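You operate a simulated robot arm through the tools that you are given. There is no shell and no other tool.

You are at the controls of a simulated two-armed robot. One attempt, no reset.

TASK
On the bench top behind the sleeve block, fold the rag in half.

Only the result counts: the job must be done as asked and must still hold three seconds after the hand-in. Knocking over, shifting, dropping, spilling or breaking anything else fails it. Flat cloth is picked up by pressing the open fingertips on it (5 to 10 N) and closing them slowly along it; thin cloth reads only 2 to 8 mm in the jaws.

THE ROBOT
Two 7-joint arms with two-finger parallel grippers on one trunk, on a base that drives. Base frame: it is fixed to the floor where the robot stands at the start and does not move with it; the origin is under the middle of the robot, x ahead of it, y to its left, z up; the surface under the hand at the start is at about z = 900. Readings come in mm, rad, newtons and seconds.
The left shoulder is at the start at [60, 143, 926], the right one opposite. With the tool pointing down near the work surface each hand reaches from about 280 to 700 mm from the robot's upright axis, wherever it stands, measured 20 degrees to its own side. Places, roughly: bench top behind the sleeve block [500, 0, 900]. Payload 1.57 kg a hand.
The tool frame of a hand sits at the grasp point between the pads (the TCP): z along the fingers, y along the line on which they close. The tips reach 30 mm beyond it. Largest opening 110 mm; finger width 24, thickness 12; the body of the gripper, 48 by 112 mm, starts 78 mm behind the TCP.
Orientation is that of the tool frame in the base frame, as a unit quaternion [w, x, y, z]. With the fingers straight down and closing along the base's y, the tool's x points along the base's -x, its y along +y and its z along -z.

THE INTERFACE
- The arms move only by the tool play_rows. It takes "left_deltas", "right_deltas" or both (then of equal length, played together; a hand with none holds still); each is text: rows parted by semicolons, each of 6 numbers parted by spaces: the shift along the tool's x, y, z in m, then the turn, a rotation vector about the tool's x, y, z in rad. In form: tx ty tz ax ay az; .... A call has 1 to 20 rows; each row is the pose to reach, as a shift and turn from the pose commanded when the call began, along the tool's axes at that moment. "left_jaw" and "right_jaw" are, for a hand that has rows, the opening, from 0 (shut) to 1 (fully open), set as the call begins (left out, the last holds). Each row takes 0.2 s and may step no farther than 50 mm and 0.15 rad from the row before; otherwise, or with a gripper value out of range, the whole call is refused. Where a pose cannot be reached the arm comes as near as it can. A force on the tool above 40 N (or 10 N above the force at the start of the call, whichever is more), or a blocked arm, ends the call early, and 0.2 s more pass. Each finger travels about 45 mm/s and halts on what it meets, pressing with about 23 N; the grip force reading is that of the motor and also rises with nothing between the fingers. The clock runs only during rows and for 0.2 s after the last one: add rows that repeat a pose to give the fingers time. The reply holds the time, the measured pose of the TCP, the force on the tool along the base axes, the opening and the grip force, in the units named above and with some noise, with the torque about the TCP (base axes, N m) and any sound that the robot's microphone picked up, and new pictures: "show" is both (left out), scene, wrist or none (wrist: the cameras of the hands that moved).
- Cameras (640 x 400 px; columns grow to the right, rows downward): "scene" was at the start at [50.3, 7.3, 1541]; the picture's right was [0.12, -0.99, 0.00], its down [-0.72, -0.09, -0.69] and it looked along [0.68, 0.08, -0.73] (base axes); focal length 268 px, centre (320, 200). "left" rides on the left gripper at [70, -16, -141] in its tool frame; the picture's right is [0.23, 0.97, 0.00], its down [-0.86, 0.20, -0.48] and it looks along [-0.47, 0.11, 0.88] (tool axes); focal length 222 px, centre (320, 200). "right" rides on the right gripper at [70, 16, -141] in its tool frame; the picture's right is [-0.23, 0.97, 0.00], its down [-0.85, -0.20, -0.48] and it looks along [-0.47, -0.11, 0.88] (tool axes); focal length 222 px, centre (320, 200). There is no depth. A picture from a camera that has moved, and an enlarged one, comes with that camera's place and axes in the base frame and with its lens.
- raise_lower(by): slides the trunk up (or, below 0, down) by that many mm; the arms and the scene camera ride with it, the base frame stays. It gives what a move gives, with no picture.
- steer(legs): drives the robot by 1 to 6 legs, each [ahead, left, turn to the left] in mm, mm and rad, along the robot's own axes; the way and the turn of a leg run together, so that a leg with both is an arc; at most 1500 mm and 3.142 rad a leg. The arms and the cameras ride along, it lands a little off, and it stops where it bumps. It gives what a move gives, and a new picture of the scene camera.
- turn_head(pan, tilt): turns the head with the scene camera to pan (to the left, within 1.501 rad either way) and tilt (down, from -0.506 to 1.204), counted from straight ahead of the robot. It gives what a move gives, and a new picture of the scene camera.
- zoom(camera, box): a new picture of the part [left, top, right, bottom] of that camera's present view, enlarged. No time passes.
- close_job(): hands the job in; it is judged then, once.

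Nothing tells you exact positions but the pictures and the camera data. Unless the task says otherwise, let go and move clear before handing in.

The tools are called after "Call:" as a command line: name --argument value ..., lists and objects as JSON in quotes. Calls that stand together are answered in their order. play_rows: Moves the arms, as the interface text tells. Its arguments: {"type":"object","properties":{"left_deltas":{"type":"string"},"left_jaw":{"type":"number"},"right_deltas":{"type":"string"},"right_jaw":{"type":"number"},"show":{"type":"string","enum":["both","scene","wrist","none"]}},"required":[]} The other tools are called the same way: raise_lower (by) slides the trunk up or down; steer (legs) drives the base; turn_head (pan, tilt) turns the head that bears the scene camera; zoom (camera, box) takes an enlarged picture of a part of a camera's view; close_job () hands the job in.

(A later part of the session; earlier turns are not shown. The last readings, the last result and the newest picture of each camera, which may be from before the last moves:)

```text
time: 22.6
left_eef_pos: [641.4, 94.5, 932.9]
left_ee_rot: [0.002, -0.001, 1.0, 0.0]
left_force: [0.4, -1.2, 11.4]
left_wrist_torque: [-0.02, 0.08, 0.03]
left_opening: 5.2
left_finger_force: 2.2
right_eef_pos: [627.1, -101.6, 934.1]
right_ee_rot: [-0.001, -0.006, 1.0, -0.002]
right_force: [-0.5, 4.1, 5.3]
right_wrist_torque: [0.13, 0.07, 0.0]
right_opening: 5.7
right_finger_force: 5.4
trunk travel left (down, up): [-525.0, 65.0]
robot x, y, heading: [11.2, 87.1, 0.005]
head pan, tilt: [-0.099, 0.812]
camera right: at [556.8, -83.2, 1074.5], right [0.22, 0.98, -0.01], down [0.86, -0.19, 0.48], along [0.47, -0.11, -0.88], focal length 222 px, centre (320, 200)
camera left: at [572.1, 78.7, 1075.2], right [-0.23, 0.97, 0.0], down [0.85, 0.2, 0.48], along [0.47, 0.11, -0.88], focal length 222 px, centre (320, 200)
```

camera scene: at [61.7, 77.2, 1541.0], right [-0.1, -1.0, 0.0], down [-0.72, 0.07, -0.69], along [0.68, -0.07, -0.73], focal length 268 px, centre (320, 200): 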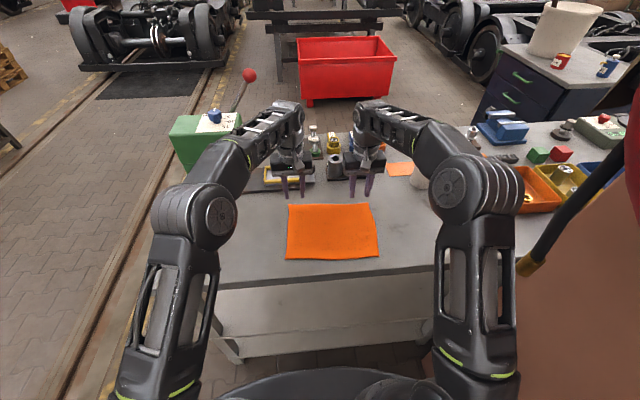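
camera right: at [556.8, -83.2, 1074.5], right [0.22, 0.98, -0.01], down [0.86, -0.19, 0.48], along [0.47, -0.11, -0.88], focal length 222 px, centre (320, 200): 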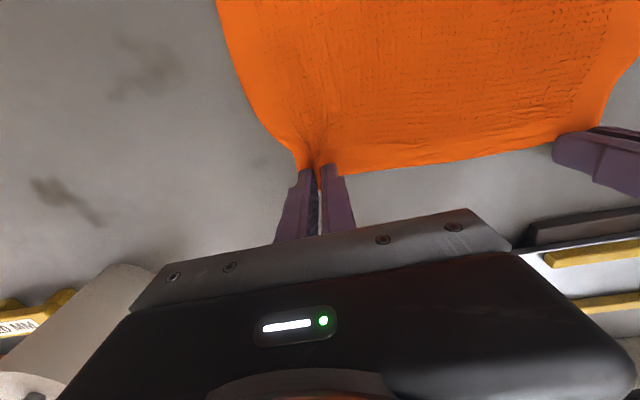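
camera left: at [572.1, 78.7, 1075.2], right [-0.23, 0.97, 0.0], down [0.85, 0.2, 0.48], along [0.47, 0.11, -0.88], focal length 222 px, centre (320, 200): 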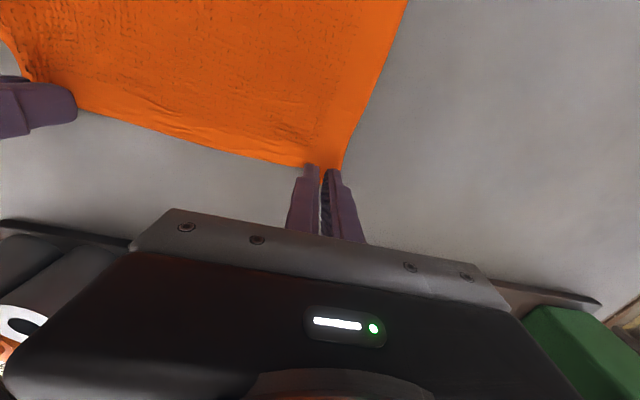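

Now the final close on both hands, and a look at what is held.

Call:
play_rows --left_deltas "0 0 0 0 0 0; 0 0 0 0 0 0; 0 0 0 0 0 0" --right_deltas "0 0 0 0 0 0; 0 0 0 0 0 0; 0 0 0 0 0 0" --left_jaw 0 --right_jaw 0 --show "wrist"

Call:
zoom --camera "left" --box '[256, 130, 384, 210]'

Call:
zoom --camera "right" --box '[256, 130, 384, 210]'

```text
time: 23.4
left_eef_pos: [641.1, 95.3, 933.2]
left_ee_rot: [0.002, -0.002, 1.0, 0.0]
left_force: [0.8, -0.5, 13.2]
left_wrist_torque: [-0.05, 0.08, 0.0]
left_opening: 0.0
left_finger_force: 21.3
right_eef_pos: [626.8, -100.6, 934.0]
right_ee_rot: [-0.001, -0.006, 1.0, -0.002]
right_force: [0.0, 3.1, 4.6]
right_wrist_torque: [0.09, 0.0, -0.01]
right_opening: 4.0
right_finger_force: 23.6
trunk travel left (down, up): [-525.0, 65.0]
robot x, y, heading: [13.1, 85.0, 0.005]
head pan, tilt: [-0.099, 0.812]
camera right: at [556.8, -82.9, 1074.6], right [0.22, 0.98, -0.01], down [0.86, -0.19, 0.48], along [0.47, -0.11, -0.88], focal length 222 px, centre (320, 200)
camera left: at [572.1, 79.0, 1075.3], right [-0.23, 0.97, 0.0], down [0.85, 0.2, 0.48], along [0.47, 0.11, -0.88], focal length 222 px, centre (320, 200)
```

right: 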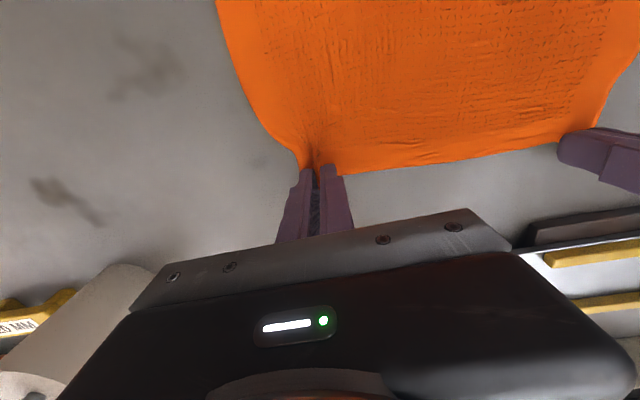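
left: 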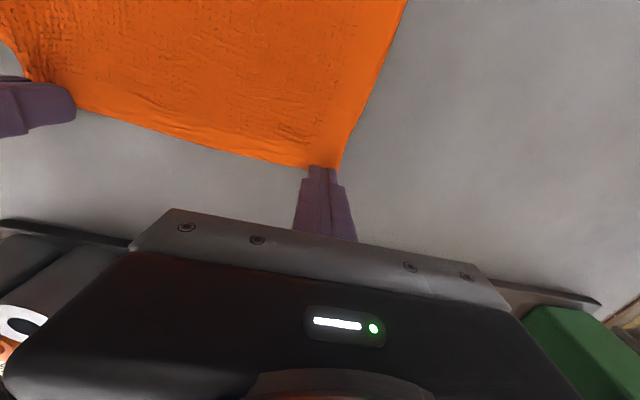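

```text
5.00 times, centred on (320, 170) of left
camera zoom: at [572.1, 79.0, 1075.3], right [-0.23, 0.97, 0.0], down [0.85, 0.2, 0.48], along [0.47, 0.11, -0.88], focal length 1111 px, centre (320, 350)
```

zoom: 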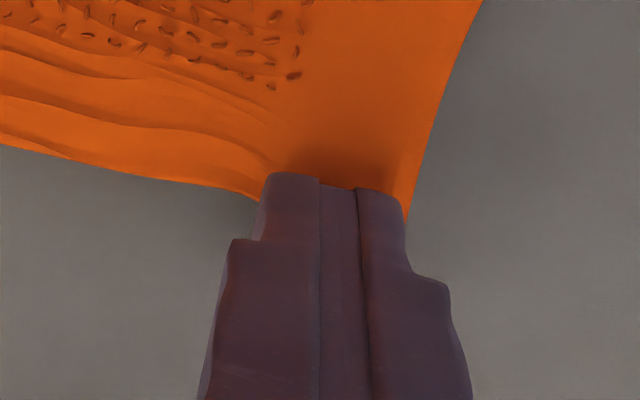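

```text
5.00 times, centred on (320, 170) of right
camera zoom: at [556.8, -82.9, 1074.6], right [0.22, 0.98, -0.01], down [0.86, -0.19, 0.48], along [0.47, -0.11, -0.88], focal length 1111 px, centre (320, 350)
```

zoom: 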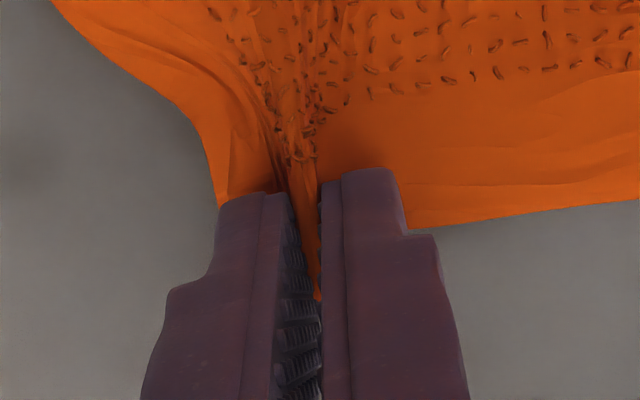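

The right hand holds cloth (4 mm in the jaws), but the left closed on nothing. I'll lift the left hand slightly, reopen and look where its corner is now, while the right stays put.

Call:
play_rows --left_deltas "0 0 -0.006 0 0 0; 0 0 -0.012 0 0 0; 0 0 -0.012 0 0 0" --show "none"

Call:
play_rows --left_deltas "0 0 0 0 0 0; 0 0 0 0 0 0; 0 0 0 0 0 0" --left_jaw 0.34 --show "wrist"

Call:
zoom --camera "left" --box '[224, 100, 416, 220]'

```text
time: 24.2
left_eef_pos: [642.1, 94.3, 944.1]
left_ee_rot: [0.001, -0.002, 1.0, -0.001]
left_force: [-0.1, 0.1, 0.2]
left_wrist_torque: [-0.01, -0.01, 0.05]
left_opening: 0.0
left_finger_force: 21.0
right_eef_pos: [628.3, -100.4, 933.8]
right_ee_rot: [-0.001, -0.005, 1.0, -0.004]
right_force: [0.2, 0.5, 8.7]
right_wrist_torque: [-0.01, 0.07, -0.03]
right_opening: 4.1
right_finger_force: 23.7
trunk travel left (down, up): [-525.0, 65.0]
robot x, y, heading: [14.8, 89.9, 0.007]
head pan, tilt: [-0.099, 0.812]
```

```text
time: 25.0
left_eef_pos: [643.4, 94.6, 943.7]
left_ee_rot: [0.001, -0.002, 1.0, 0.0]
left_force: [0.1, 0.2, 0.2]
left_wrist_torque: [0.05, -0.03, 0.01]
left_opening: 37.3
left_finger_force: 0.0
right_eef_pos: [628.2, -101.2, 934.4]
right_ee_rot: [0.0, -0.005, 1.0, -0.003]
right_force: [0.6, -0.2, 7.9]
right_wrist_torque: [-0.02, 0.04, -0.02]
right_opening: 4.1
right_finger_force: 23.1
trunk travel left (down, up): [-525.0, 65.0]
robot x, y, heading: [8.4, 88.3, 0.004]
head pan, tilt: [-0.099, 0.812]
camera left: at [573.4, 78.5, 1086.5], right [-0.23, 0.97, 0.0], down [0.85, 0.2, 0.48], along [0.47, 0.11, -0.88], focal length 222 px, centre (320, 200)
```

left: 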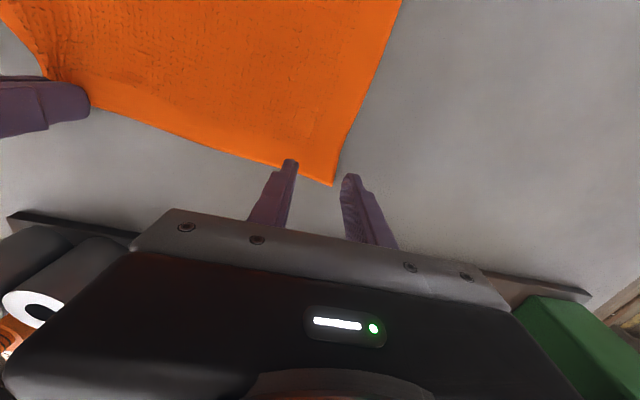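

```text
3.33 times, centred on (320, 160) of left
camera zoom: at [573.4, 78.5, 1086.5], right [-0.23, 0.97, 0.0], down [0.85, 0.2, 0.48], along [0.47, 0.11, -0.88], focal length 740 px, centre (320, 333)
```

zoom: 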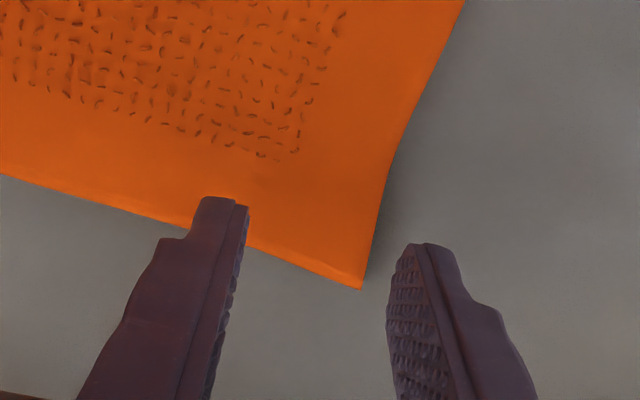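

Call:
zoom --camera "scene" --box '[260, 180, 420, 280]'

```text
4.00 times, centred on (340, 230) of scene
camera zoom: at [60.3, 77.4, 1541.1], right [-0.1, -1.0, 0.0], down [-0.72, 0.07, -0.69], along [0.69, -0.07, -0.73], focal length 1070 px, centre (240, 80)
```

zoom: 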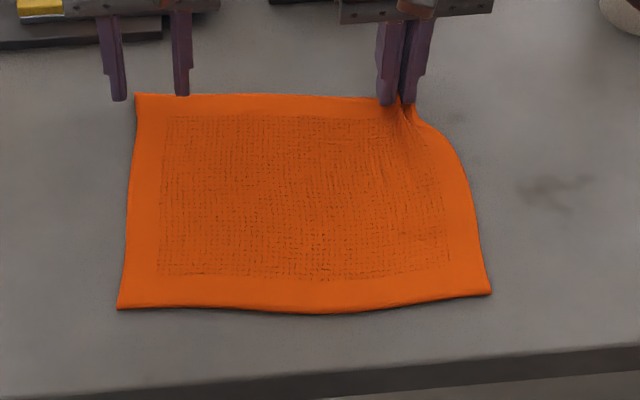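

The rag has slid about 10 mm to the right as a whole, and its left far corner is now near (656,108). I'll shift the left hand to suit and press again at about 10 N.

Call:
play_rows --left_deltas "0.0015 -0.0095 0 0 0 0; 0.0015 -0.019 0 0 0 0; 0.0015 -0.019 0.006 0 0 0; 0.0015 -0.019 0.0095 0 0 0; 0.0015 -0.019 0.011 0 0 0; 0.0015 -0.019 0.0124 0 0 0; 0.0015 -0.019 0.0124 0 0 0" --show "wrist"

Call:
zoom --camera "left" --box '[224, 100, 416, 220]'

```text
time: 26.6
left_eef_pos: [640.8, 74.0, 933.7]
left_ee_rot: [0.002, -0.001, 1.0, -0.001]
left_force: [-1.3, 2.1, 11.5]
left_wrist_torque: [-0.01, 0.13, -0.01]
left_opening: 37.4
left_finger_force: 0.1
right_eef_pos: [627.4, -99.1, 934.3]
right_ee_rot: [-0.002, -0.005, 1.0, -0.003]
right_force: [0.3, -0.6, 4.9]
right_wrist_torque: [-0.02, -0.01, 0.0]
right_opening: 4.7
right_finger_force: 23.6
trunk travel left (down, up): [-525.0, 65.0]
robot x, y, heading: [11.2, 84.1, 0.006]
head pan, tilt: [-0.099, 0.812]
camera left: at [570.5, 59.0, 1075.4], right [-0.23, 0.97, 0.0], down [0.85, 0.2, 0.48], along [0.47, 0.11, -0.88], focal length 222 px, centre (320, 200)
```

left: 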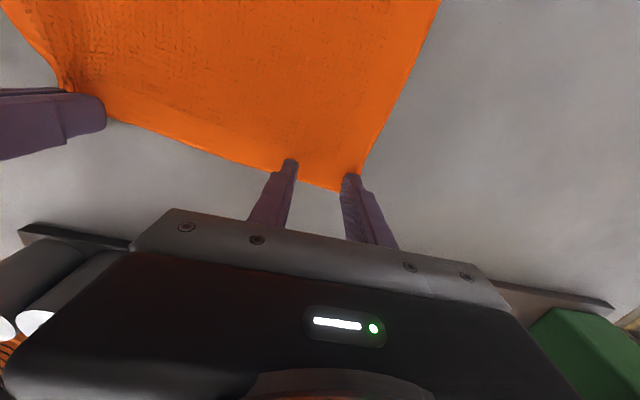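

```text
3.33 times, centred on (320, 160) of left
camera zoom: at [570.5, 59.0, 1075.4], right [-0.23, 0.97, 0.0], down [0.85, 0.2, 0.48], along [0.47, 0.11, -0.88], focal length 740 px, centre (320, 333)
```

zoom: 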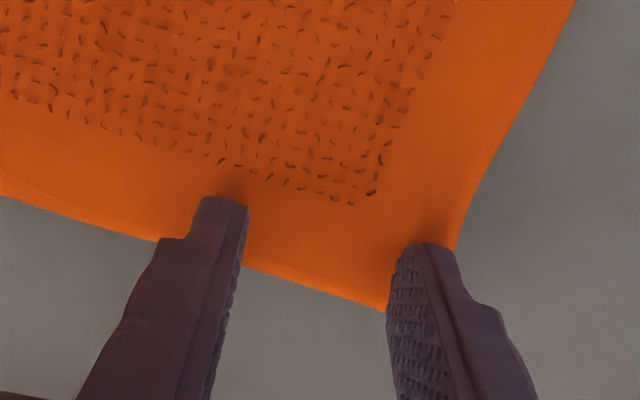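

Good contact at about 11 N with both fingertips on the cloth. Closing the left jaw in small steps again.

Call:
play_rows --left_deltas "0 0 0 0 0 0; 0 0 0 0 0 0" --left_jaw 0.3 --show "none"

Call:
play_rows --left_deltas "0 0 0 0 0 0; 0 0 0 0 0 0" --left_jaw 0.26 --show "none"

Call:
play_rows --left_deltas "0 0 0 0 0 0; 0 0 0 0 0 0" --left_jaw 0.22 --show "none"

Call:
zoom --camera "left" --box '[224, 100, 416, 220]'

```text
time: 27.2
left_eef_pos: [640.9, 74.7, 933.7]
left_ee_rot: [0.002, -0.001, 1.0, 0.0]
left_force: [1.4, -1.8, 13.7]
left_wrist_torque: [-0.08, 0.02, 0.06]
left_opening: 32.4
left_finger_force: 0.1
right_eef_pos: [627.6, -100.2, 933.8]
right_ee_rot: [0.0, -0.006, 1.0, -0.003]
right_force: [-0.2, 1.1, 5.5]
right_wrist_torque: [0.01, -0.02, -0.01]
right_opening: 4.5
right_finger_force: 23.3
trunk travel left (down, up): [-525.0, 65.0]
robot x, y, heading: [8.0, 85.3, 0.004]
head pan, tilt: [-0.099, 0.812]
```

```text
time: 27.8
left_eef_pos: [640.3, 74.5, 933.9]
left_ee_rot: [0.001, -0.002, 1.0, 0.0]
left_force: [1.5, -2.5, 16.4]
left_wrist_torque: [-0.13, 0.0, 0.04]
left_opening: 29.2
left_finger_force: 0.1
right_eef_pos: [626.8, -100.6, 934.0]
right_ee_rot: [-0.001, -0.005, 1.0, -0.002]
right_force: [-0.1, 2.4, 3.8]
right_wrist_torque: [0.06, 0.0, 0.01]
right_opening: 4.3
right_finger_force: 23.1
trunk travel left (down, up): [-525.0, 65.0]
robot x, y, heading: [10.5, 85.9, 0.006]
head pan, tilt: [-0.099, 0.812]
```

```text
time: 28.4
left_eef_pos: [639.8, 75.1, 933.8]
left_ee_rot: [0.002, -0.001, 1.0, -0.001]
left_force: [-0.3, -4.4, 16.7]
left_wrist_torque: [-0.18, 0.05, 0.01]
left_opening: 24.9
left_finger_force: 0.6
right_eef_pos: [627.7, -99.2, 934.4]
right_ee_rot: [0.0, -0.006, 1.0, -0.003]
right_force: [0.4, 4.1, 2.7]
right_wrist_torque: [0.11, -0.03, -0.04]
right_opening: 4.3
right_finger_force: 22.5
trunk travel left (down, up): [-525.0, 65.0]
robot x, y, heading: [13.5, 84.8, 0.006]
head pan, tilt: [-0.099, 0.812]
```

```text
3.33 times, centred on (320, 160) of left
camera zoom: at [570.2, 58.4, 1075.1], right [-0.23, 0.97, 0.0], down [0.85, 0.2, 0.48], along [0.47, 0.11, -0.88], focal length 740 px, centre (320, 333)
```

zoom: 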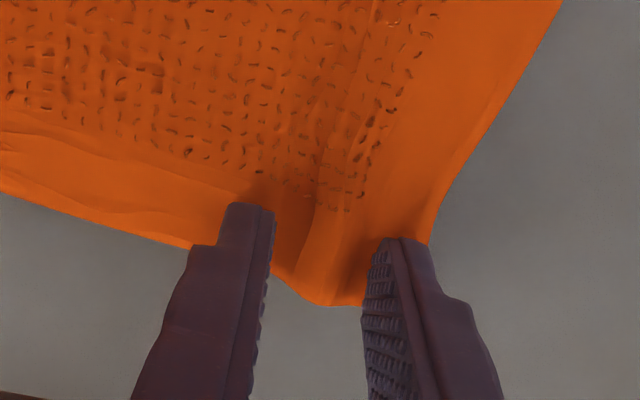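

A ripple has now formed on the left. I'll ease the pressure down and finish closing.

Call:
play_rows --left_deltas "0 0 -0.001 0 0 0; 0 0 -0.001 0 0 0" --left_jaw 0.18 --show "none"

Call:
play_rows --left_deltas "0 0 0 0 0 0; 0 0 0 0 0 0" --left_jaw 0.14 --show "none"

Call:
play_rows --left_deltas "0 0 0 0 0 0; 0 0 0 0 0 0" --left_jaw 0.1 --show "none"

Call:
zoom --camera "left" --box '[224, 100, 416, 220]'

```text
time: 29.0
left_eef_pos: [640.9, 74.2, 933.7]
left_ee_rot: [0.001, -0.002, 1.0, 0.0]
left_force: [-0.5, -5.0, 10.1]
left_wrist_torque: [-0.21, 0.05, 0.03]
left_opening: 20.2
left_finger_force: 3.8
right_eef_pos: [628.4, -99.3, 934.3]
right_ee_rot: [-0.001, -0.004, 1.0, -0.002]
right_force: [-0.6, 6.2, 4.8]
right_wrist_torque: [0.13, 0.03, -0.06]
right_opening: 4.2
right_finger_force: 22.9
trunk travel left (down, up): [-525.0, 65.0]
robot x, y, heading: [9.8, 85.4, 0.001]
head pan, tilt: [-0.099, 0.812]
```

```text
time: 29.6
left_eef_pos: [642.1, 75.1, 933.8]
left_ee_rot: [0.001, -0.002, 1.0, 0.0]
left_force: [-0.5, -6.9, 8.2]
left_wrist_torque: [-0.25, 0.06, 0.04]
left_opening: 16.8
left_finger_force: 4.9
right_eef_pos: [626.8, -99.6, 934.4]
right_ee_rot: [-0.001, -0.006, 1.0, -0.002]
right_force: [-0.9, 6.5, 5.3]
right_wrist_torque: [0.22, 0.08, -0.07]
right_opening: 4.4
right_finger_force: 23.1
trunk travel left (down, up): [-525.0, 65.0]
robot x, y, heading: [5.7, 86.4, 0.007]
head pan, tilt: [-0.099, 0.812]
```

```text
time: 30.2
left_eef_pos: [641.7, 74.8, 933.5]
left_ee_rot: [0.0, -0.001, 1.0, -0.001]
left_force: [-0.5, -7.8, 6.9]
left_wrist_torque: [-0.24, 0.04, 0.1]
left_opening: 16.2
left_finger_force: 4.9
right_eef_pos: [628.9, -99.3, 933.2]
right_ee_rot: [0.0, -0.005, 1.0, -0.002]
right_force: [0.5, 9.7, 4.7]
right_wrist_torque: [0.31, -0.03, -0.09]
right_opening: 4.6
right_finger_force: 23.1
trunk travel left (down, up): [-525.0, 65.0]
robot x, y, heading: [11.4, 85.6, 0.001]
head pan, tilt: [-0.099, 0.812]
```

```text
3.33 times, centred on (320, 160) of left
camera zoom: at [571.1, 59.0, 1075.8], right [-0.23, 0.97, 0.0], down [0.85, 0.2, 0.48], along [0.47, 0.11, -0.88], focal length 740 px, centre (320, 333)
```

zoom: 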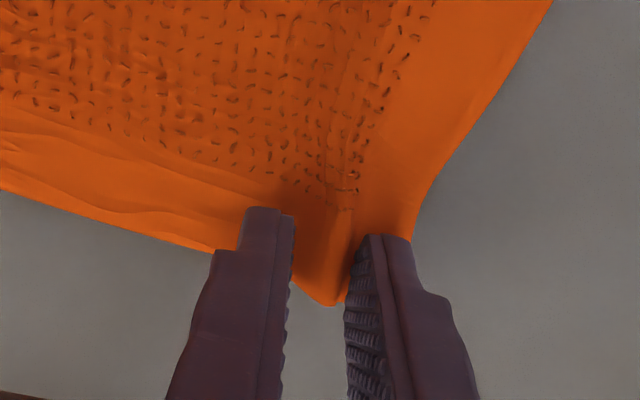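

The cloth is now taut between the hands. I'll move the left hand inward 5 mm while closing to keep gathering.

Call:
play_rows --left_deltas "0 -0.0025 0 0 0 0; 0 -0.005 0 0 0 0; 0 -0.005 0 0 0 0" --left_jaw 0.07 --show "none"

Call:
play_rows --left_deltas "0 -0.0015 0 0 0 0; 0 -0.003 0 0 0 0; 0 -0.003 0 0 0 0" --left_jaw 0.04 --show "none"

Call:
zoom --camera "left" --box '[224, 100, 416, 220]'

```text
time: 31.0
left_eef_pos: [639.8, 69.1, 934.0]
left_ee_rot: [0.001, -0.002, 1.0, 0.0]
left_force: [-0.3, -4.7, 8.2]
left_wrist_torque: [-0.17, 0.07, 0.04]
left_opening: 12.1
left_finger_force: 2.8
right_eef_pos: [628.0, -100.3, 933.2]
right_ee_rot: [-0.001, -0.005, 1.0, -0.004]
right_force: [0.0, 6.0, 4.9]
right_wrist_torque: [0.2, 0.04, -0.08]
right_opening: 4.4
right_finger_force: 23.0
trunk travel left (down, up): [-525.0, 65.0]
robot x, y, heading: [13.9, 87.3, 0.007]
head pan, tilt: [-0.099, 0.812]
```

```text
time: 31.8
left_eef_pos: [639.3, 66.9, 933.6]
left_ee_rot: [0.001, -0.001, 1.0, 0.001]
left_force: [-0.5, -4.3, 5.4]
left_wrist_torque: [-0.2, 0.02, 0.07]
left_opening: 5.9
left_finger_force: 7.6
right_eef_pos: [627.5, -100.2, 933.2]
right_ee_rot: [-0.001, -0.005, 1.0, -0.003]
right_force: [-0.8, 5.3, 6.5]
right_wrist_torque: [0.15, 0.05, -0.05]
right_opening: 4.3
right_finger_force: 23.5
trunk travel left (down, up): [-525.0, 65.0]
robot x, y, heading: [8.7, 83.8, 0.003]
head pan, tilt: [-0.099, 0.812]
```

```text
3.33 times, centred on (320, 160) of left
camera zoom: at [570.4, 51.5, 1075.7], right [-0.23, 0.97, 0.0], down [0.85, 0.2, 0.48], along [0.47, 0.11, -0.88], focal length 740 px, centre (320, 333)
```

zoom: 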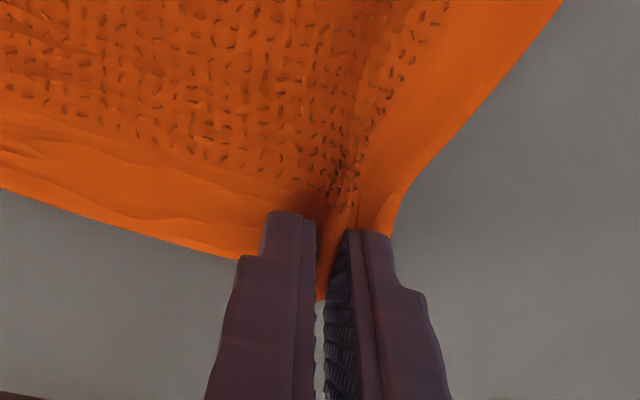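

Cloth is visible between the left pads. Closing fully.

Call:
play_rows --left_deltas "0 0 0 0 0 0; 0 0 0 0 0 0; 0 0 0 0 0 0" --left_jaw 0 --show "both"

Call:
zoom --camera "scene" --box '[260, 180, 420, 280]'

Call:
zoom --camera "left" --box '[224, 100, 416, 220]'

```text
time: 32.6
left_eef_pos: [640.6, 66.6, 933.8]
left_ee_rot: [0.0, -0.002, 1.0, 0.0]
left_force: [-0.8, -6.1, 5.2]
left_wrist_torque: [-0.14, 0.06, 0.07]
left_opening: 4.4
left_finger_force: 23.3
right_eef_pos: [628.1, -99.4, 934.8]
right_ee_rot: [-0.001, -0.006, 1.0, -0.003]
right_force: [0.5, 3.8, 6.2]
right_wrist_torque: [0.12, 0.04, -0.03]
right_opening: 4.4
right_finger_force: 22.1
trunk travel left (down, up): [-525.0, 65.0]
robot x, y, heading: [9.0, 86.9, -0.001]
head pan, tilt: [-0.099, 0.812]
camera scene: at [60.0, 77.2, 1541.1], right [-0.1, -1.0, 0.0], down [-0.72, 0.07, -0.69], along [0.69, -0.07, -0.72], focal length 268 px, centre (320, 200)
camera left: at [570.4, 51.1, 1075.7], right [-0.23, 0.97, 0.0], down [0.85, 0.2, 0.48], along [0.47, 0.11, -0.88], focal length 222 px, centre (320, 200)
```

scene: 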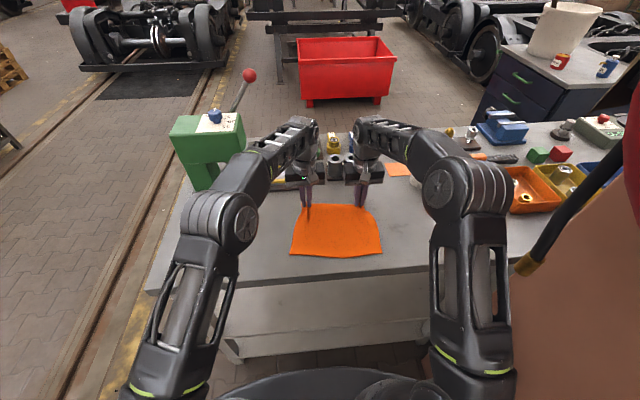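
left: 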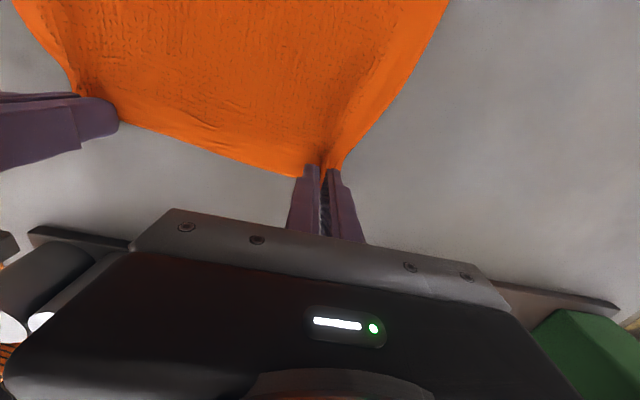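

```text
4.00 times, centred on (340, 230) of scene
camera zoom: at [60.0, 77.2, 1541.1], right [-0.1, -1.0, 0.0], down [-0.72, 0.07, -0.69], along [0.69, -0.07, -0.72], focal length 1070 px, centre (240, 80)
```

zoom: 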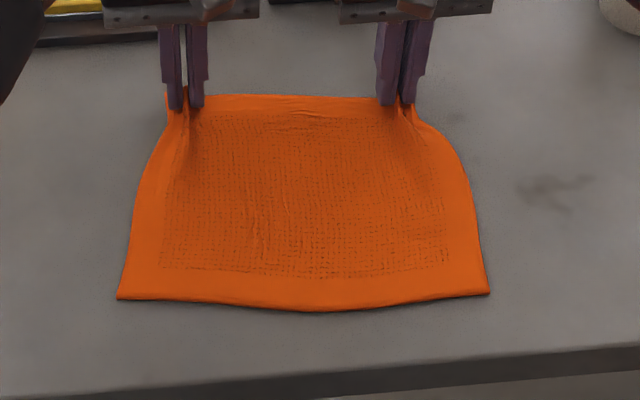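

```text
3.33 times, centred on (320, 160) of left
camera zoom: at [570.4, 51.1, 1075.7], right [-0.23, 0.97, 0.0], down [0.85, 0.2, 0.48], along [0.47, 0.11, -0.88], focal length 740 px, centre (320, 333)
```

zoom: 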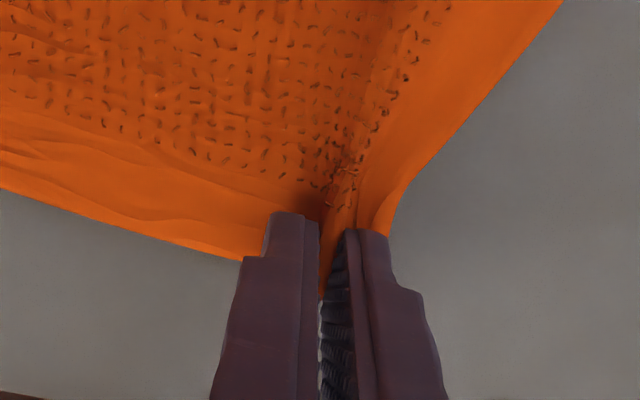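

Both hands now hold cloth (4.4 mm each). I'll lift the far edge up along an arc about the middle of the rag, tilting the fingers forward as it turns.

Call:
play_rows --left_deltas "0.002 0 -0.0066 0 -0.05 0; 0.004 0.001 -0.0132 0 -0.1 0; 0.007 0.001 -0.0195 0 -0.15 0; 0.0102 0.002 -0.0257 0 -0.2 0; 0.014 0.002 -0.0316 0 -0.25 0; 0.0182 0.002 -0.0373 0 -0.3 0; 0.023 0.003 -0.0426 0 -0.35 0; 0.0279 0.003 -0.0476 0 -0.4 0; 0.0335 0.004 -0.0521 0 -0.45 0; 0.0393 0.004 -0.0564 0 -0.5 0; 0.0393 0.004 -0.0564 0 -0.5 0" --right_deltas "0.002 0 -0.0066 0 -0.05 0; 0.004 0.001 -0.0132 0 -0.1 0; 0.007 0.001 -0.0195 0 -0.15 0; 0.0102 0.002 -0.0257 0 -0.2 0; 0.014 0.002 -0.0316 0 -0.25 0; 0.0182 0.002 -0.0373 0 -0.3 0; 0.023 0.003 -0.0426 0 -0.35 0; 0.0279 0.003 -0.0476 0 -0.4 0; 0.0335 0.004 -0.0521 0 -0.45 0; 0.0393 0.004 -0.0564 0 -0.5 0; 0.0393 0.004 -0.0564 0 -0.5 0" --show "both"

Call:
zoom --camera "scene" --box '[240, 160, 432, 280]'

```text
time: 35.0
left_eef_pos: [600.6, 71.6, 989.5]
left_ee_rot: [0.248, -0.002, 0.969, 0.0]
left_force: [-0.4, -6.1, -1.4]
left_wrist_torque: [-0.19, 0.04, -0.03]
left_opening: 4.4
left_finger_force: 22.7
right_eef_pos: [590.1, -95.8, 987.8]
right_ee_rot: [0.247, -0.006, 0.969, 0.0]
right_force: [0.0, 5.7, 0.0]
right_wrist_torque: [0.18, -0.02, 0.01]
right_opening: 4.3
right_finger_force: 22.9
trunk travel left (down, up): [-525.0, 65.0]
robot x, y, heading: [12.5, 84.4, 0.007]
head pan, tilt: [-0.099, 0.812]
camera scene: at [61.5, 77.2, 1541.0], right [-0.1, -1.0, 0.0], down [-0.72, 0.07, -0.69], along [0.68, -0.07, -0.73], focal length 268 px, centre (320, 200)
camera right: at [460.3, -79.6, 1078.9], right [0.19, 0.98, 0.1], down [0.52, -0.19, 0.83], along [0.83, -0.1, -0.55], focal length 222 px, centre (320, 200)
camera left: at [472.5, 55.5, 1080.6], right [-0.2, 0.97, -0.11], down [0.52, 0.2, 0.83], along [0.83, 0.11, -0.55], focal length 222 px, centre (320, 200)
```

scene: 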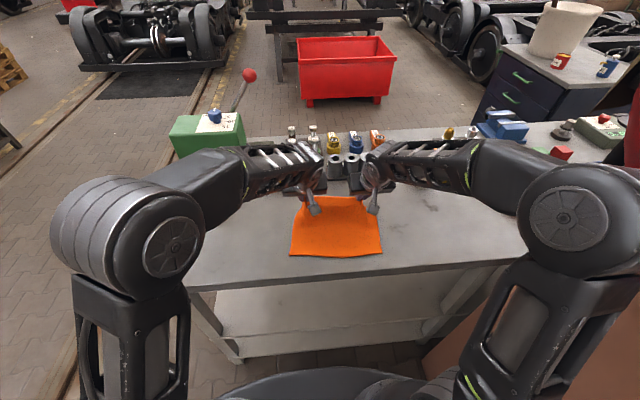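
right: 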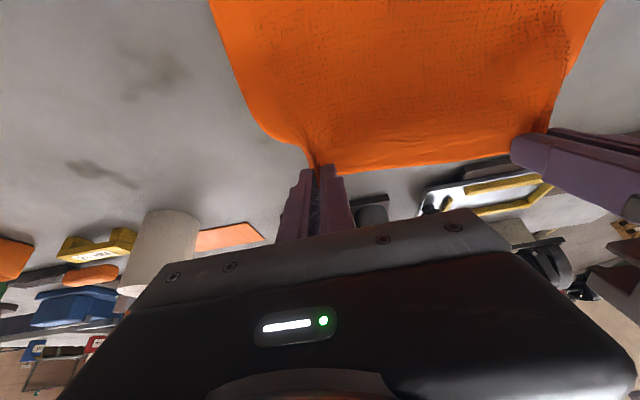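
left: 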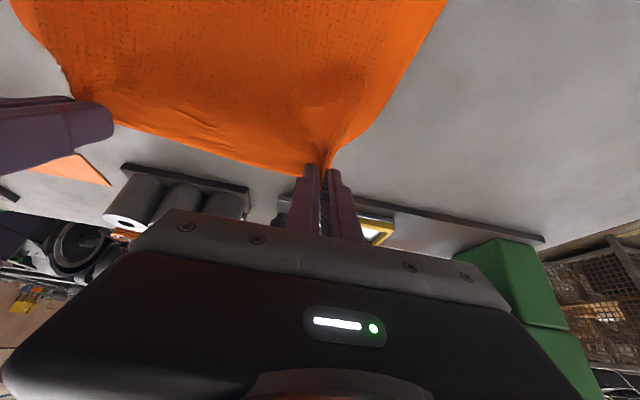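

```text
3.33 times, centred on (336, 220) of scene
camera zoom: at [61.5, 77.2, 1541.0], right [-0.1, -1.0, 0.0], down [-0.72, 0.07, -0.69], along [0.68, -0.07, -0.73], focal length 892 px, centre (267, 133)
```

zoom: 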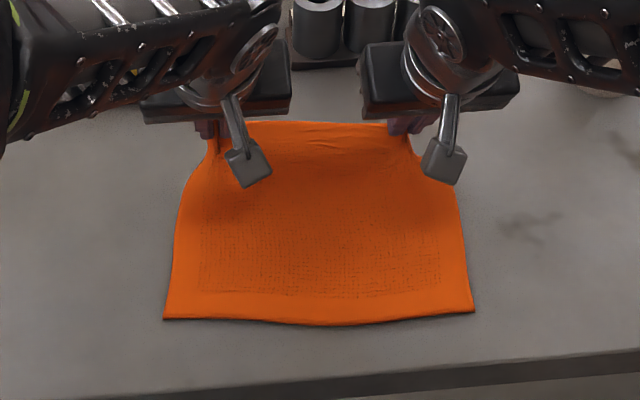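

The edge is lifted, both grips hold and the near half lies still. Now I'll drive the base back 120 mm, carrying the edge over the fold line at constant height.

Call:
steer --legs '[[-120, 6, 0]]'

Call:
zoom --camera "scene" --box '[240, 140, 432, 260]'

```text
time: 36.2
left_eef_pos: [479.6, 76.6, 990.2]
left_ee_rot: [0.249, -0.001, 0.968, 0.0]
left_force: [-0.7, -5.4, 0.4]
left_wrist_torque: [-0.2, -0.04, -0.04]
left_opening: 4.9
left_finger_force: 23.5
right_eef_pos: [468.5, -90.5, 990.1]
right_ee_rot: [0.246, -0.004, 0.969, -0.002]
right_force: [0.3, 5.2, 0.6]
right_wrist_torque: [0.16, -0.02, 0.05]
right_opening: 4.4
right_finger_force: 23.0
trunk travel left (down, up): [-525.0, 65.0]
robot x, y, heading: [-105.8, 92.2, 0.001]
head pan, tilt: [-0.099, 0.812]
camera scene: at [-60.2, 83.0, 1541.1], right [-0.1, -1.0, 0.0], down [-0.72, 0.07, -0.69], along [0.69, -0.07, -0.72], focal length 268 px, centre (320, 200)
```

scene: 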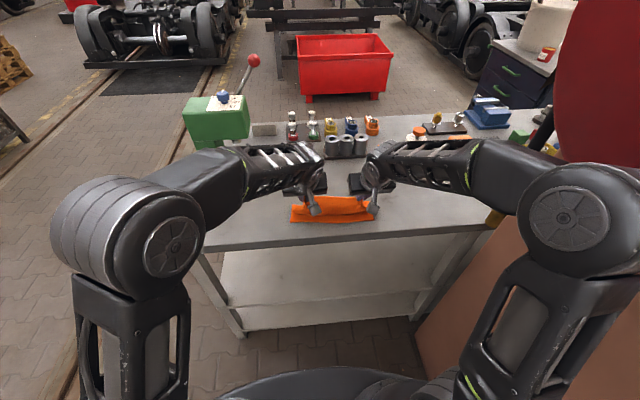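

```text
3.33 times, centred on (336, 200) of scene
camera zoom: at [-60.2, 83.0, 1541.1], right [-0.1, -1.0, 0.0], down [-0.72, 0.07, -0.69], along [0.69, -0.07, -0.72], focal length 892 px, centre (267, 200)
```

zoom: 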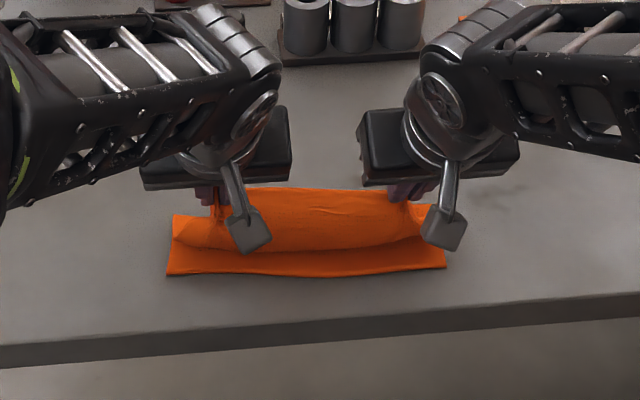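

The lower layer stayed put (BL about (461,124), BR about (443,-132)). Next I'll bring the edge down over the near edge along the arc, tilting the fingers to about 60° and stopping just above the bench.

Call:
play_rows --left_deltas "0.0128 0 0.0042 0 -0.107 0; 0.0255 0 0.0097 0 -0.217 0; 0.0374 0 0.0168 0 -0.327 0; 0.0485 0 0.0251 0 -0.437 0; 0.0554 0 0.0291 0 -0.547 0; 0.0554 0 0.0291 0 -0.547 0" --right_deltas "0.0163 0.0005 0.0036 0 -0.107 0; 0.0287 0.001 0.009 0 -0.217 0; 0.0405 0.0015 0.016 0 -0.327 0; 0.0514 0.002 0.024 0 -0.437 0; 0.058 0.002 0.0276 0 -0.547 0; 0.058 0.002 0.0276 0 -0.547 0" --show "both"

Call:
zoom --camera "scene" --box '[240, 140, 432, 260]'

```text
time: 37.6
left_eef_pos: [446.6, 76.2, 937.8]
left_ee_rot: [0.501, -0.001, 0.865, -0.001]
left_force: [0.7, -4.5, 6.6]
left_wrist_torque: [-0.16, -0.07, -0.07]
left_opening: 4.3
left_finger_force: 23.0
right_eef_pos: [431.4, -90.6, 936.1]
right_ee_rot: [0.499, -0.004, 0.866, -0.001]
right_force: [1.0, 4.0, 3.9]
right_wrist_torque: [0.1, -0.06, 0.11]
right_opening: 4.4
right_finger_force: 23.3
right hand out of reach, approached as far as the arm can: row 3
trunk travel left (down, up): [-525.0, 65.0]
robot x, y, heading: [-105.9, 91.9, 0.005]
head pan, tilt: [-0.099, 0.812]
camera scene: at [-59.2, 83.1, 1541.2], right [-0.1, -1.0, 0.0], down [-0.72, 0.07, -0.69], along [0.69, -0.07, -0.72], focal length 268 px, centre (320, 200)
camera right: at [274.2, -74.7, 946.7], right [0.1, 0.98, 0.19], down [0.01, -0.19, 0.98], along [0.99, -0.1, -0.03], focal length 222 px, centre (320, 200)
camera left: at [289.5, 60.0, 949.1], right [-0.11, 0.97, -0.2], down [0.01, 0.2, 0.98], along [0.99, 0.11, -0.03], focal length 222 px, centre (320, 200)
```

scene: 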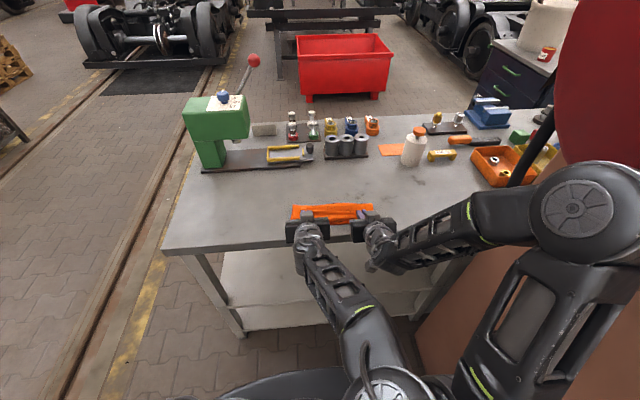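
right: 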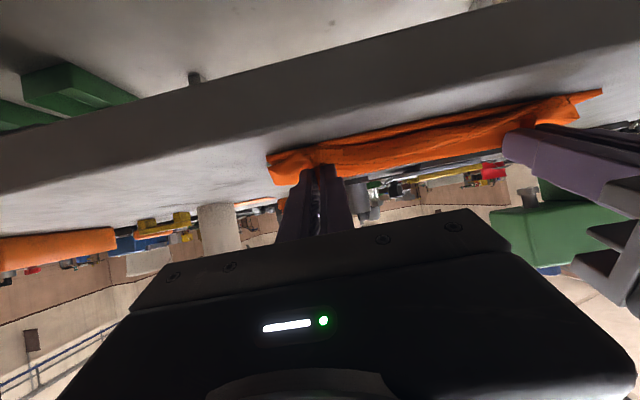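
left: 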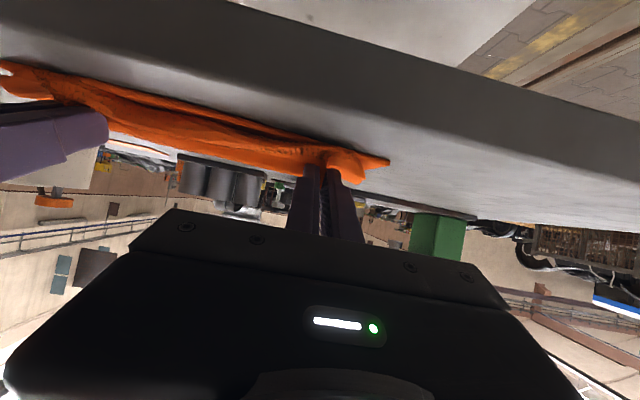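

```text
3.33 times, centred on (336, 200) of scene
camera zoom: at [-59.2, 83.1, 1541.2], right [-0.1, -1.0, 0.0], down [-0.72, 0.07, -0.69], along [0.69, -0.07, -0.72], focal length 892 px, centre (267, 200)
```

zoom: 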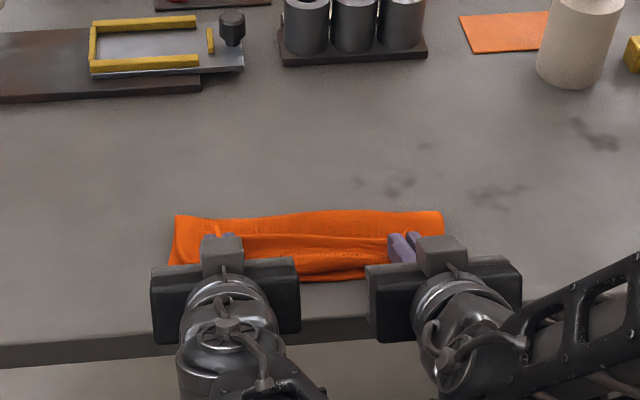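

Call:
zoom --camera "scene" --box '[280, 190, 392, 240]'

Call:
zoom --camera "left" --box '[0, 40, 400, 240]'

Call:
zoom --camera "right" --box '[240, 60, 640, 260]'

```text
5.71 times, centred on (336, 215) of scene
camera zoom: at [-59.2, 83.1, 1541.2], right [-0.1, -1.0, 0.0], down [-0.72, 0.07, -0.69], along [0.69, -0.07, -0.72], focal length 1529 px, centre (229, 114)
```

zoom: 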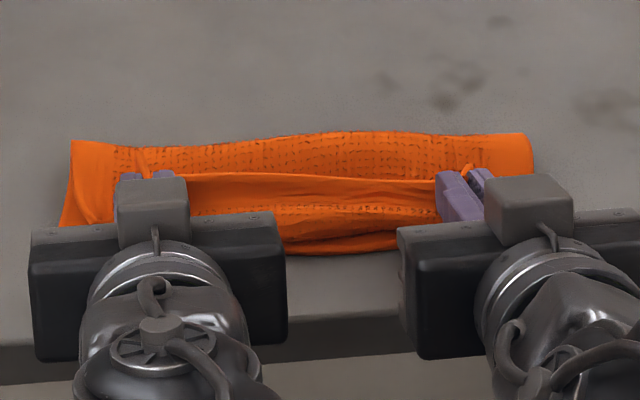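

```text
1.60 times, centred on (200, 140) of left
camera zoom: at [289.5, 60.0, 949.1], right [-0.11, 0.97, -0.2], down [0.01, 0.2, 0.98], along [0.99, 0.11, -0.03], focal length 355 px, centre (512, 296)
```

zoom: 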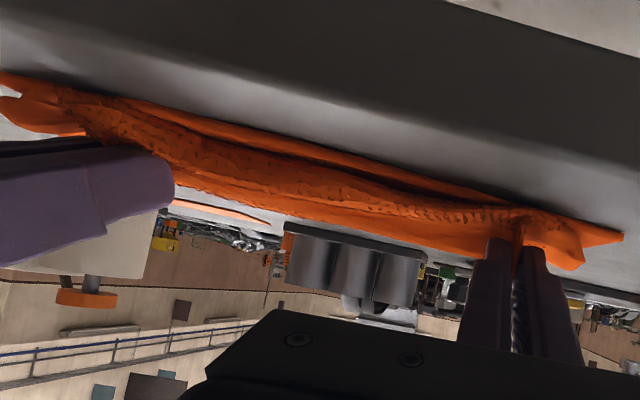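

```text
1.60 times, centred on (440, 160) of right
camera zoom: at [274.2, -74.7, 946.7], right [0.1, 0.98, 0.19], down [0.01, -0.19, 0.98], along [0.99, -0.1, -0.03], focal length 355 px, centre (128, 264)
```

zoom: 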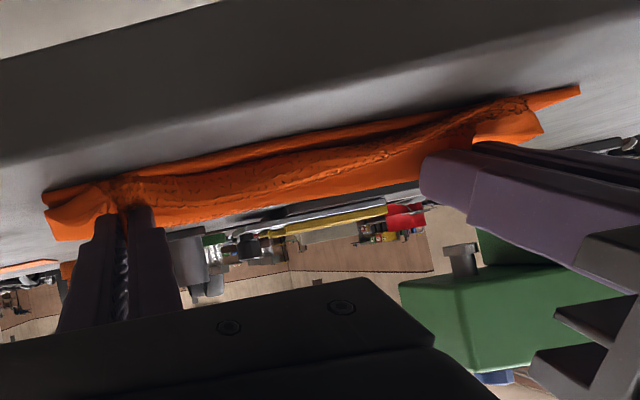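

The fold has formed, but the sheet bulges toward the robot and the gripped hem is bent back over the top. I won't release like this: I'll lift the edge back up along the arc, back the base further, and come down with the sheet taut and the fingers closer to horizontal.

Call:
play_rows --left_deltas "-0.0102 0 -0.0023 0 0 0; -0.0253 0 -0.0035 0 0 0; -0.0404 0 -0.0021 0 0 0; -0.055 0 0.0018 0 0 0; -0.0687 0 0.0083 0 0 0; -0.0812 0 0.0169 0 0 0; -0.0919 0 0.0277 0 0 0; -0.0919 0 0.0277 0 0 0" --right_deltas "-0.0102 0 -0.0023 0 0 0; -0.0253 0 -0.0035 0 0 0; -0.0404 0 -0.0021 0 0 0; -0.055 0 0.0018 0 0 0; -0.0687 0 0.0083 0 0 0; -0.0812 0 0.0169 0 0 0; -0.0919 0 0.0277 0 0 0; -0.0919 0 0.0277 0 0 0" --show "both"

Call:
zoom --camera "scene" --box '[240, 140, 432, 260]'

```text
time: 39.4
left_eef_pos: [515.5, 76.6, 1005.1]
left_ee_rot: [0.501, -0.001, 0.865, 0.001]
left_force: [-1.1, -5.4, -0.1]
left_wrist_torque: [-0.11, 0.04, -0.09]
left_opening: 4.5
left_finger_force: 22.4
right_eef_pos: [503.1, -90.0, 1003.8]
right_ee_rot: [0.498, -0.005, 0.867, 0.0]
right_force: [-0.4, 4.8, 0.6]
right_wrist_torque: [0.09, 0.01, 0.11]
right_opening: 4.5
right_finger_force: 23.2
trunk travel left (down, up): [-525.0, 65.0]
robot x, y, heading: [-107.3, 93.0, 0.001]
head pan, tilt: [-0.099, 0.812]
camera scene: at [-58.6, 82.8, 1541.1], right [-0.1, -1.0, 0.0], down [-0.72, 0.07, -0.69], along [0.69, -0.07, -0.73], focal length 268 px, centre (320, 200)
camera right: at [344.1, -75.1, 1013.0], right [0.11, 0.98, 0.19], down [0.02, -0.19, 0.98], along [0.99, -0.1, -0.04], focal length 222 px, centre (320, 200)
camera left: at [359.7, 59.8, 1015.4], right [-0.11, 0.97, -0.2], down [0.01, 0.2, 0.98], along [0.99, 0.11, -0.03], focal length 222 px, centre (320, 200)
```

scene: 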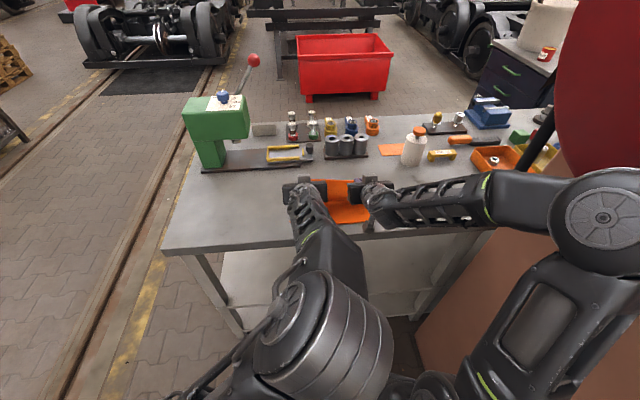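
right: 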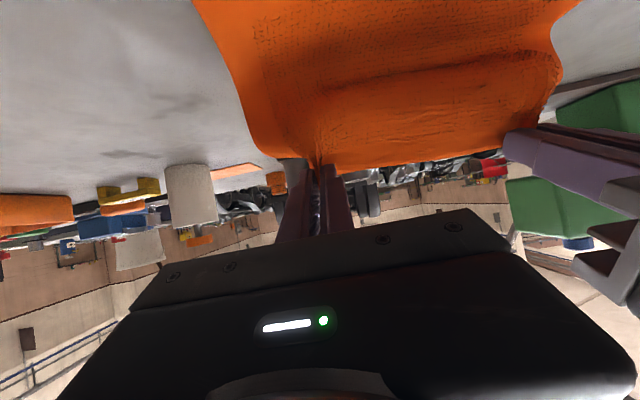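
left: 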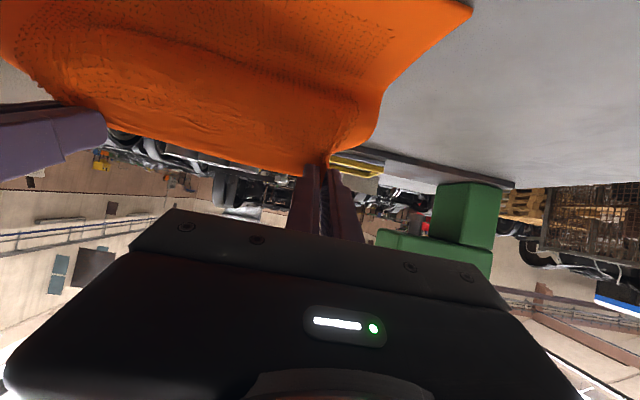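

```text
3.33 times, centred on (336, 200) of scene
camera zoom: at [-58.6, 82.8, 1541.1], right [-0.1, -1.0, 0.0], down [-0.72, 0.07, -0.69], along [0.69, -0.07, -0.73], focal length 892 px, centre (267, 200)
```

zoom: 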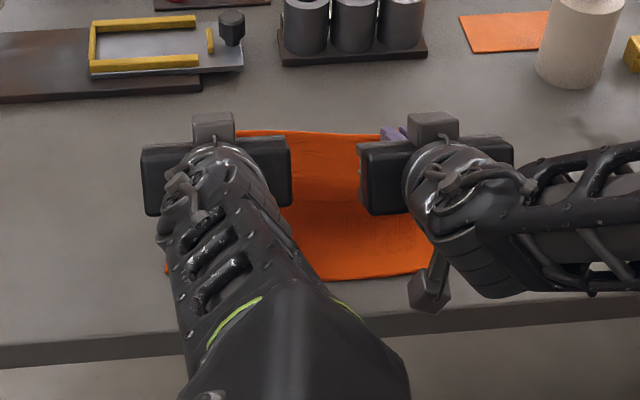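

The sheet hangs cleanly from both grips. I'll carry the edge a little further forward, back the base 70 mm at that height, and so have room for the flatter finger angle on the second descent.

Call:
play_rows --left_deltas "-0.0075 0 0.013 0 0 0; -0.0132 0 0.027 0 0 0; -0.0181 0 0.0415 0 0 0; -0.0207 0 0.0561 0 0 0; -0.0207 0 0.0561 0 0 0" --right_deltas "-0.0075 0 0.013 0 0 0; -0.0132 0 0.027 0 0 0; -0.0181 0 0.0415 0 0 0; -0.0207 0 0.0561 0 0 0; -0.0207 0 0.0561 0 0 0" --show "scene"

Call:
steer --legs '[[-70, 0, 0]]'

Call:
zoom --camera "scene" --box '[240, 120, 432, 240]'

```text
time: 40.6
left_eef_pos: [571.6, 84.8, 995.9]
left_ee_rot: [0.501, -0.003, 0.865, -0.004]
left_force: [0.0, -2.6, -0.2]
left_wrist_torque: [-0.06, 0.02, -0.04]
left_opening: 4.7
left_finger_force: 22.9
right_eef_pos: [558.7, -79.1, 995.6]
right_ee_rot: [0.502, -0.008, 0.865, -0.004]
right_force: [0.8, 2.1, -0.2]
right_wrist_torque: [0.07, 0.0, 0.02]
right_opening: 4.0
right_finger_force: 22.8
trunk travel left (down, up): [-525.0, 65.0]
robot x, y, heading: [-106.8, 95.0, -0.0]
head pan, tilt: [-0.099, 0.812]
camera scene: at [-63.8, 96.3, 1541.5], right [-0.1, -1.0, 0.01], down [-0.72, 0.06, -0.69], along [0.69, -0.07, -0.72], focal length 268 px, centre (320, 200)
```

scene: 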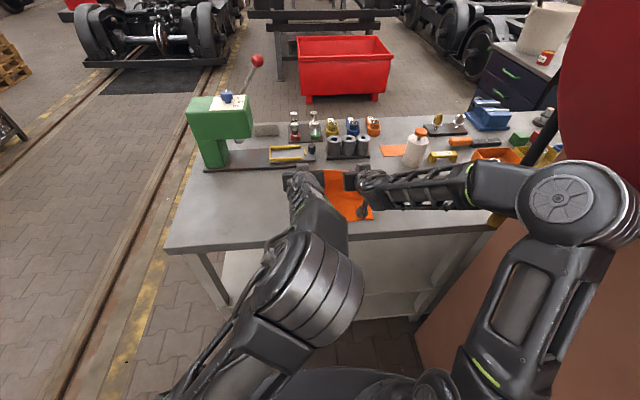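

```text
time: 41.7
left_eef_pos: [513.9, 87.2, 994.7]
left_ee_rot: [0.502, -0.004, 0.865, -0.001]
left_force: [0.0, -0.3, 0.2]
left_wrist_torque: [-0.04, 0.02, -0.01]
left_opening: 4.4
left_finger_force: 23.5
right_eef_pos: [498.5, -73.1, 995.0]
right_ee_rot: [0.5, -0.01, 0.866, -0.001]
right_force: [0.0, 0.6, 0.2]
right_wrist_torque: [-0.01, 0.01, 0.01]
right_opening: 4.1
right_finger_force: 22.7
trunk travel left (down, up): [-525.0, 65.0]
robot x, y, heading: [-173.3, 98.6, 0.002]
head pan, tilt: [-0.099, 0.812]
stopped in leg 1: the robot was blocked; the commanded pose is now the measured one
camera scene: at [-122.4, 94.7, 1541.0], right [-0.09, -1.0, 0.01], down [-0.72, 0.06, -0.69], along [0.69, -0.07, -0.72], focal length 268 px, centre (320, 200)
```

scene: 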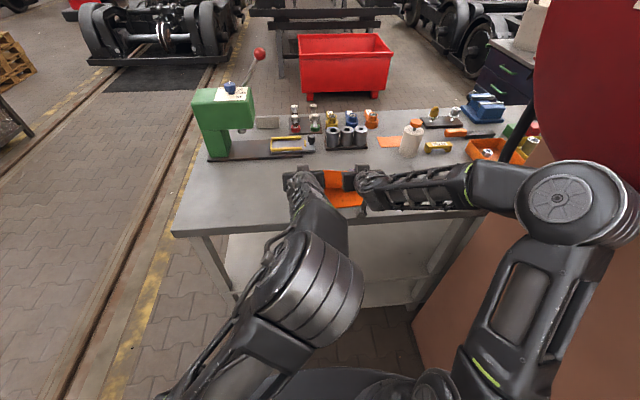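

```text
3.33 times, centred on (336, 180) of scene
camera zoom: at [-122.4, 94.7, 1541.0], right [-0.09, -1.0, 0.01], down [-0.72, 0.06, -0.69], along [0.69, -0.07, -0.72], focal length 892 px, centre (267, 267)
```

zoom: 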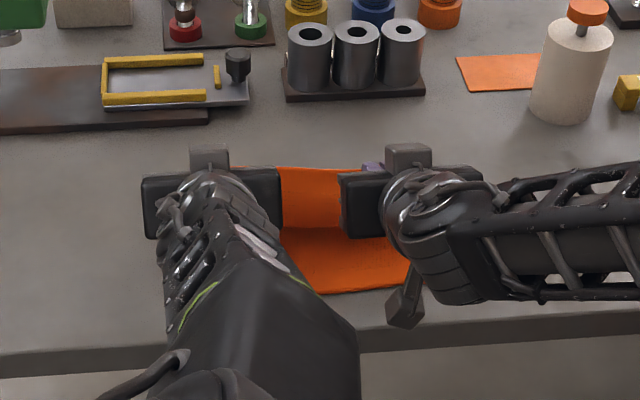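

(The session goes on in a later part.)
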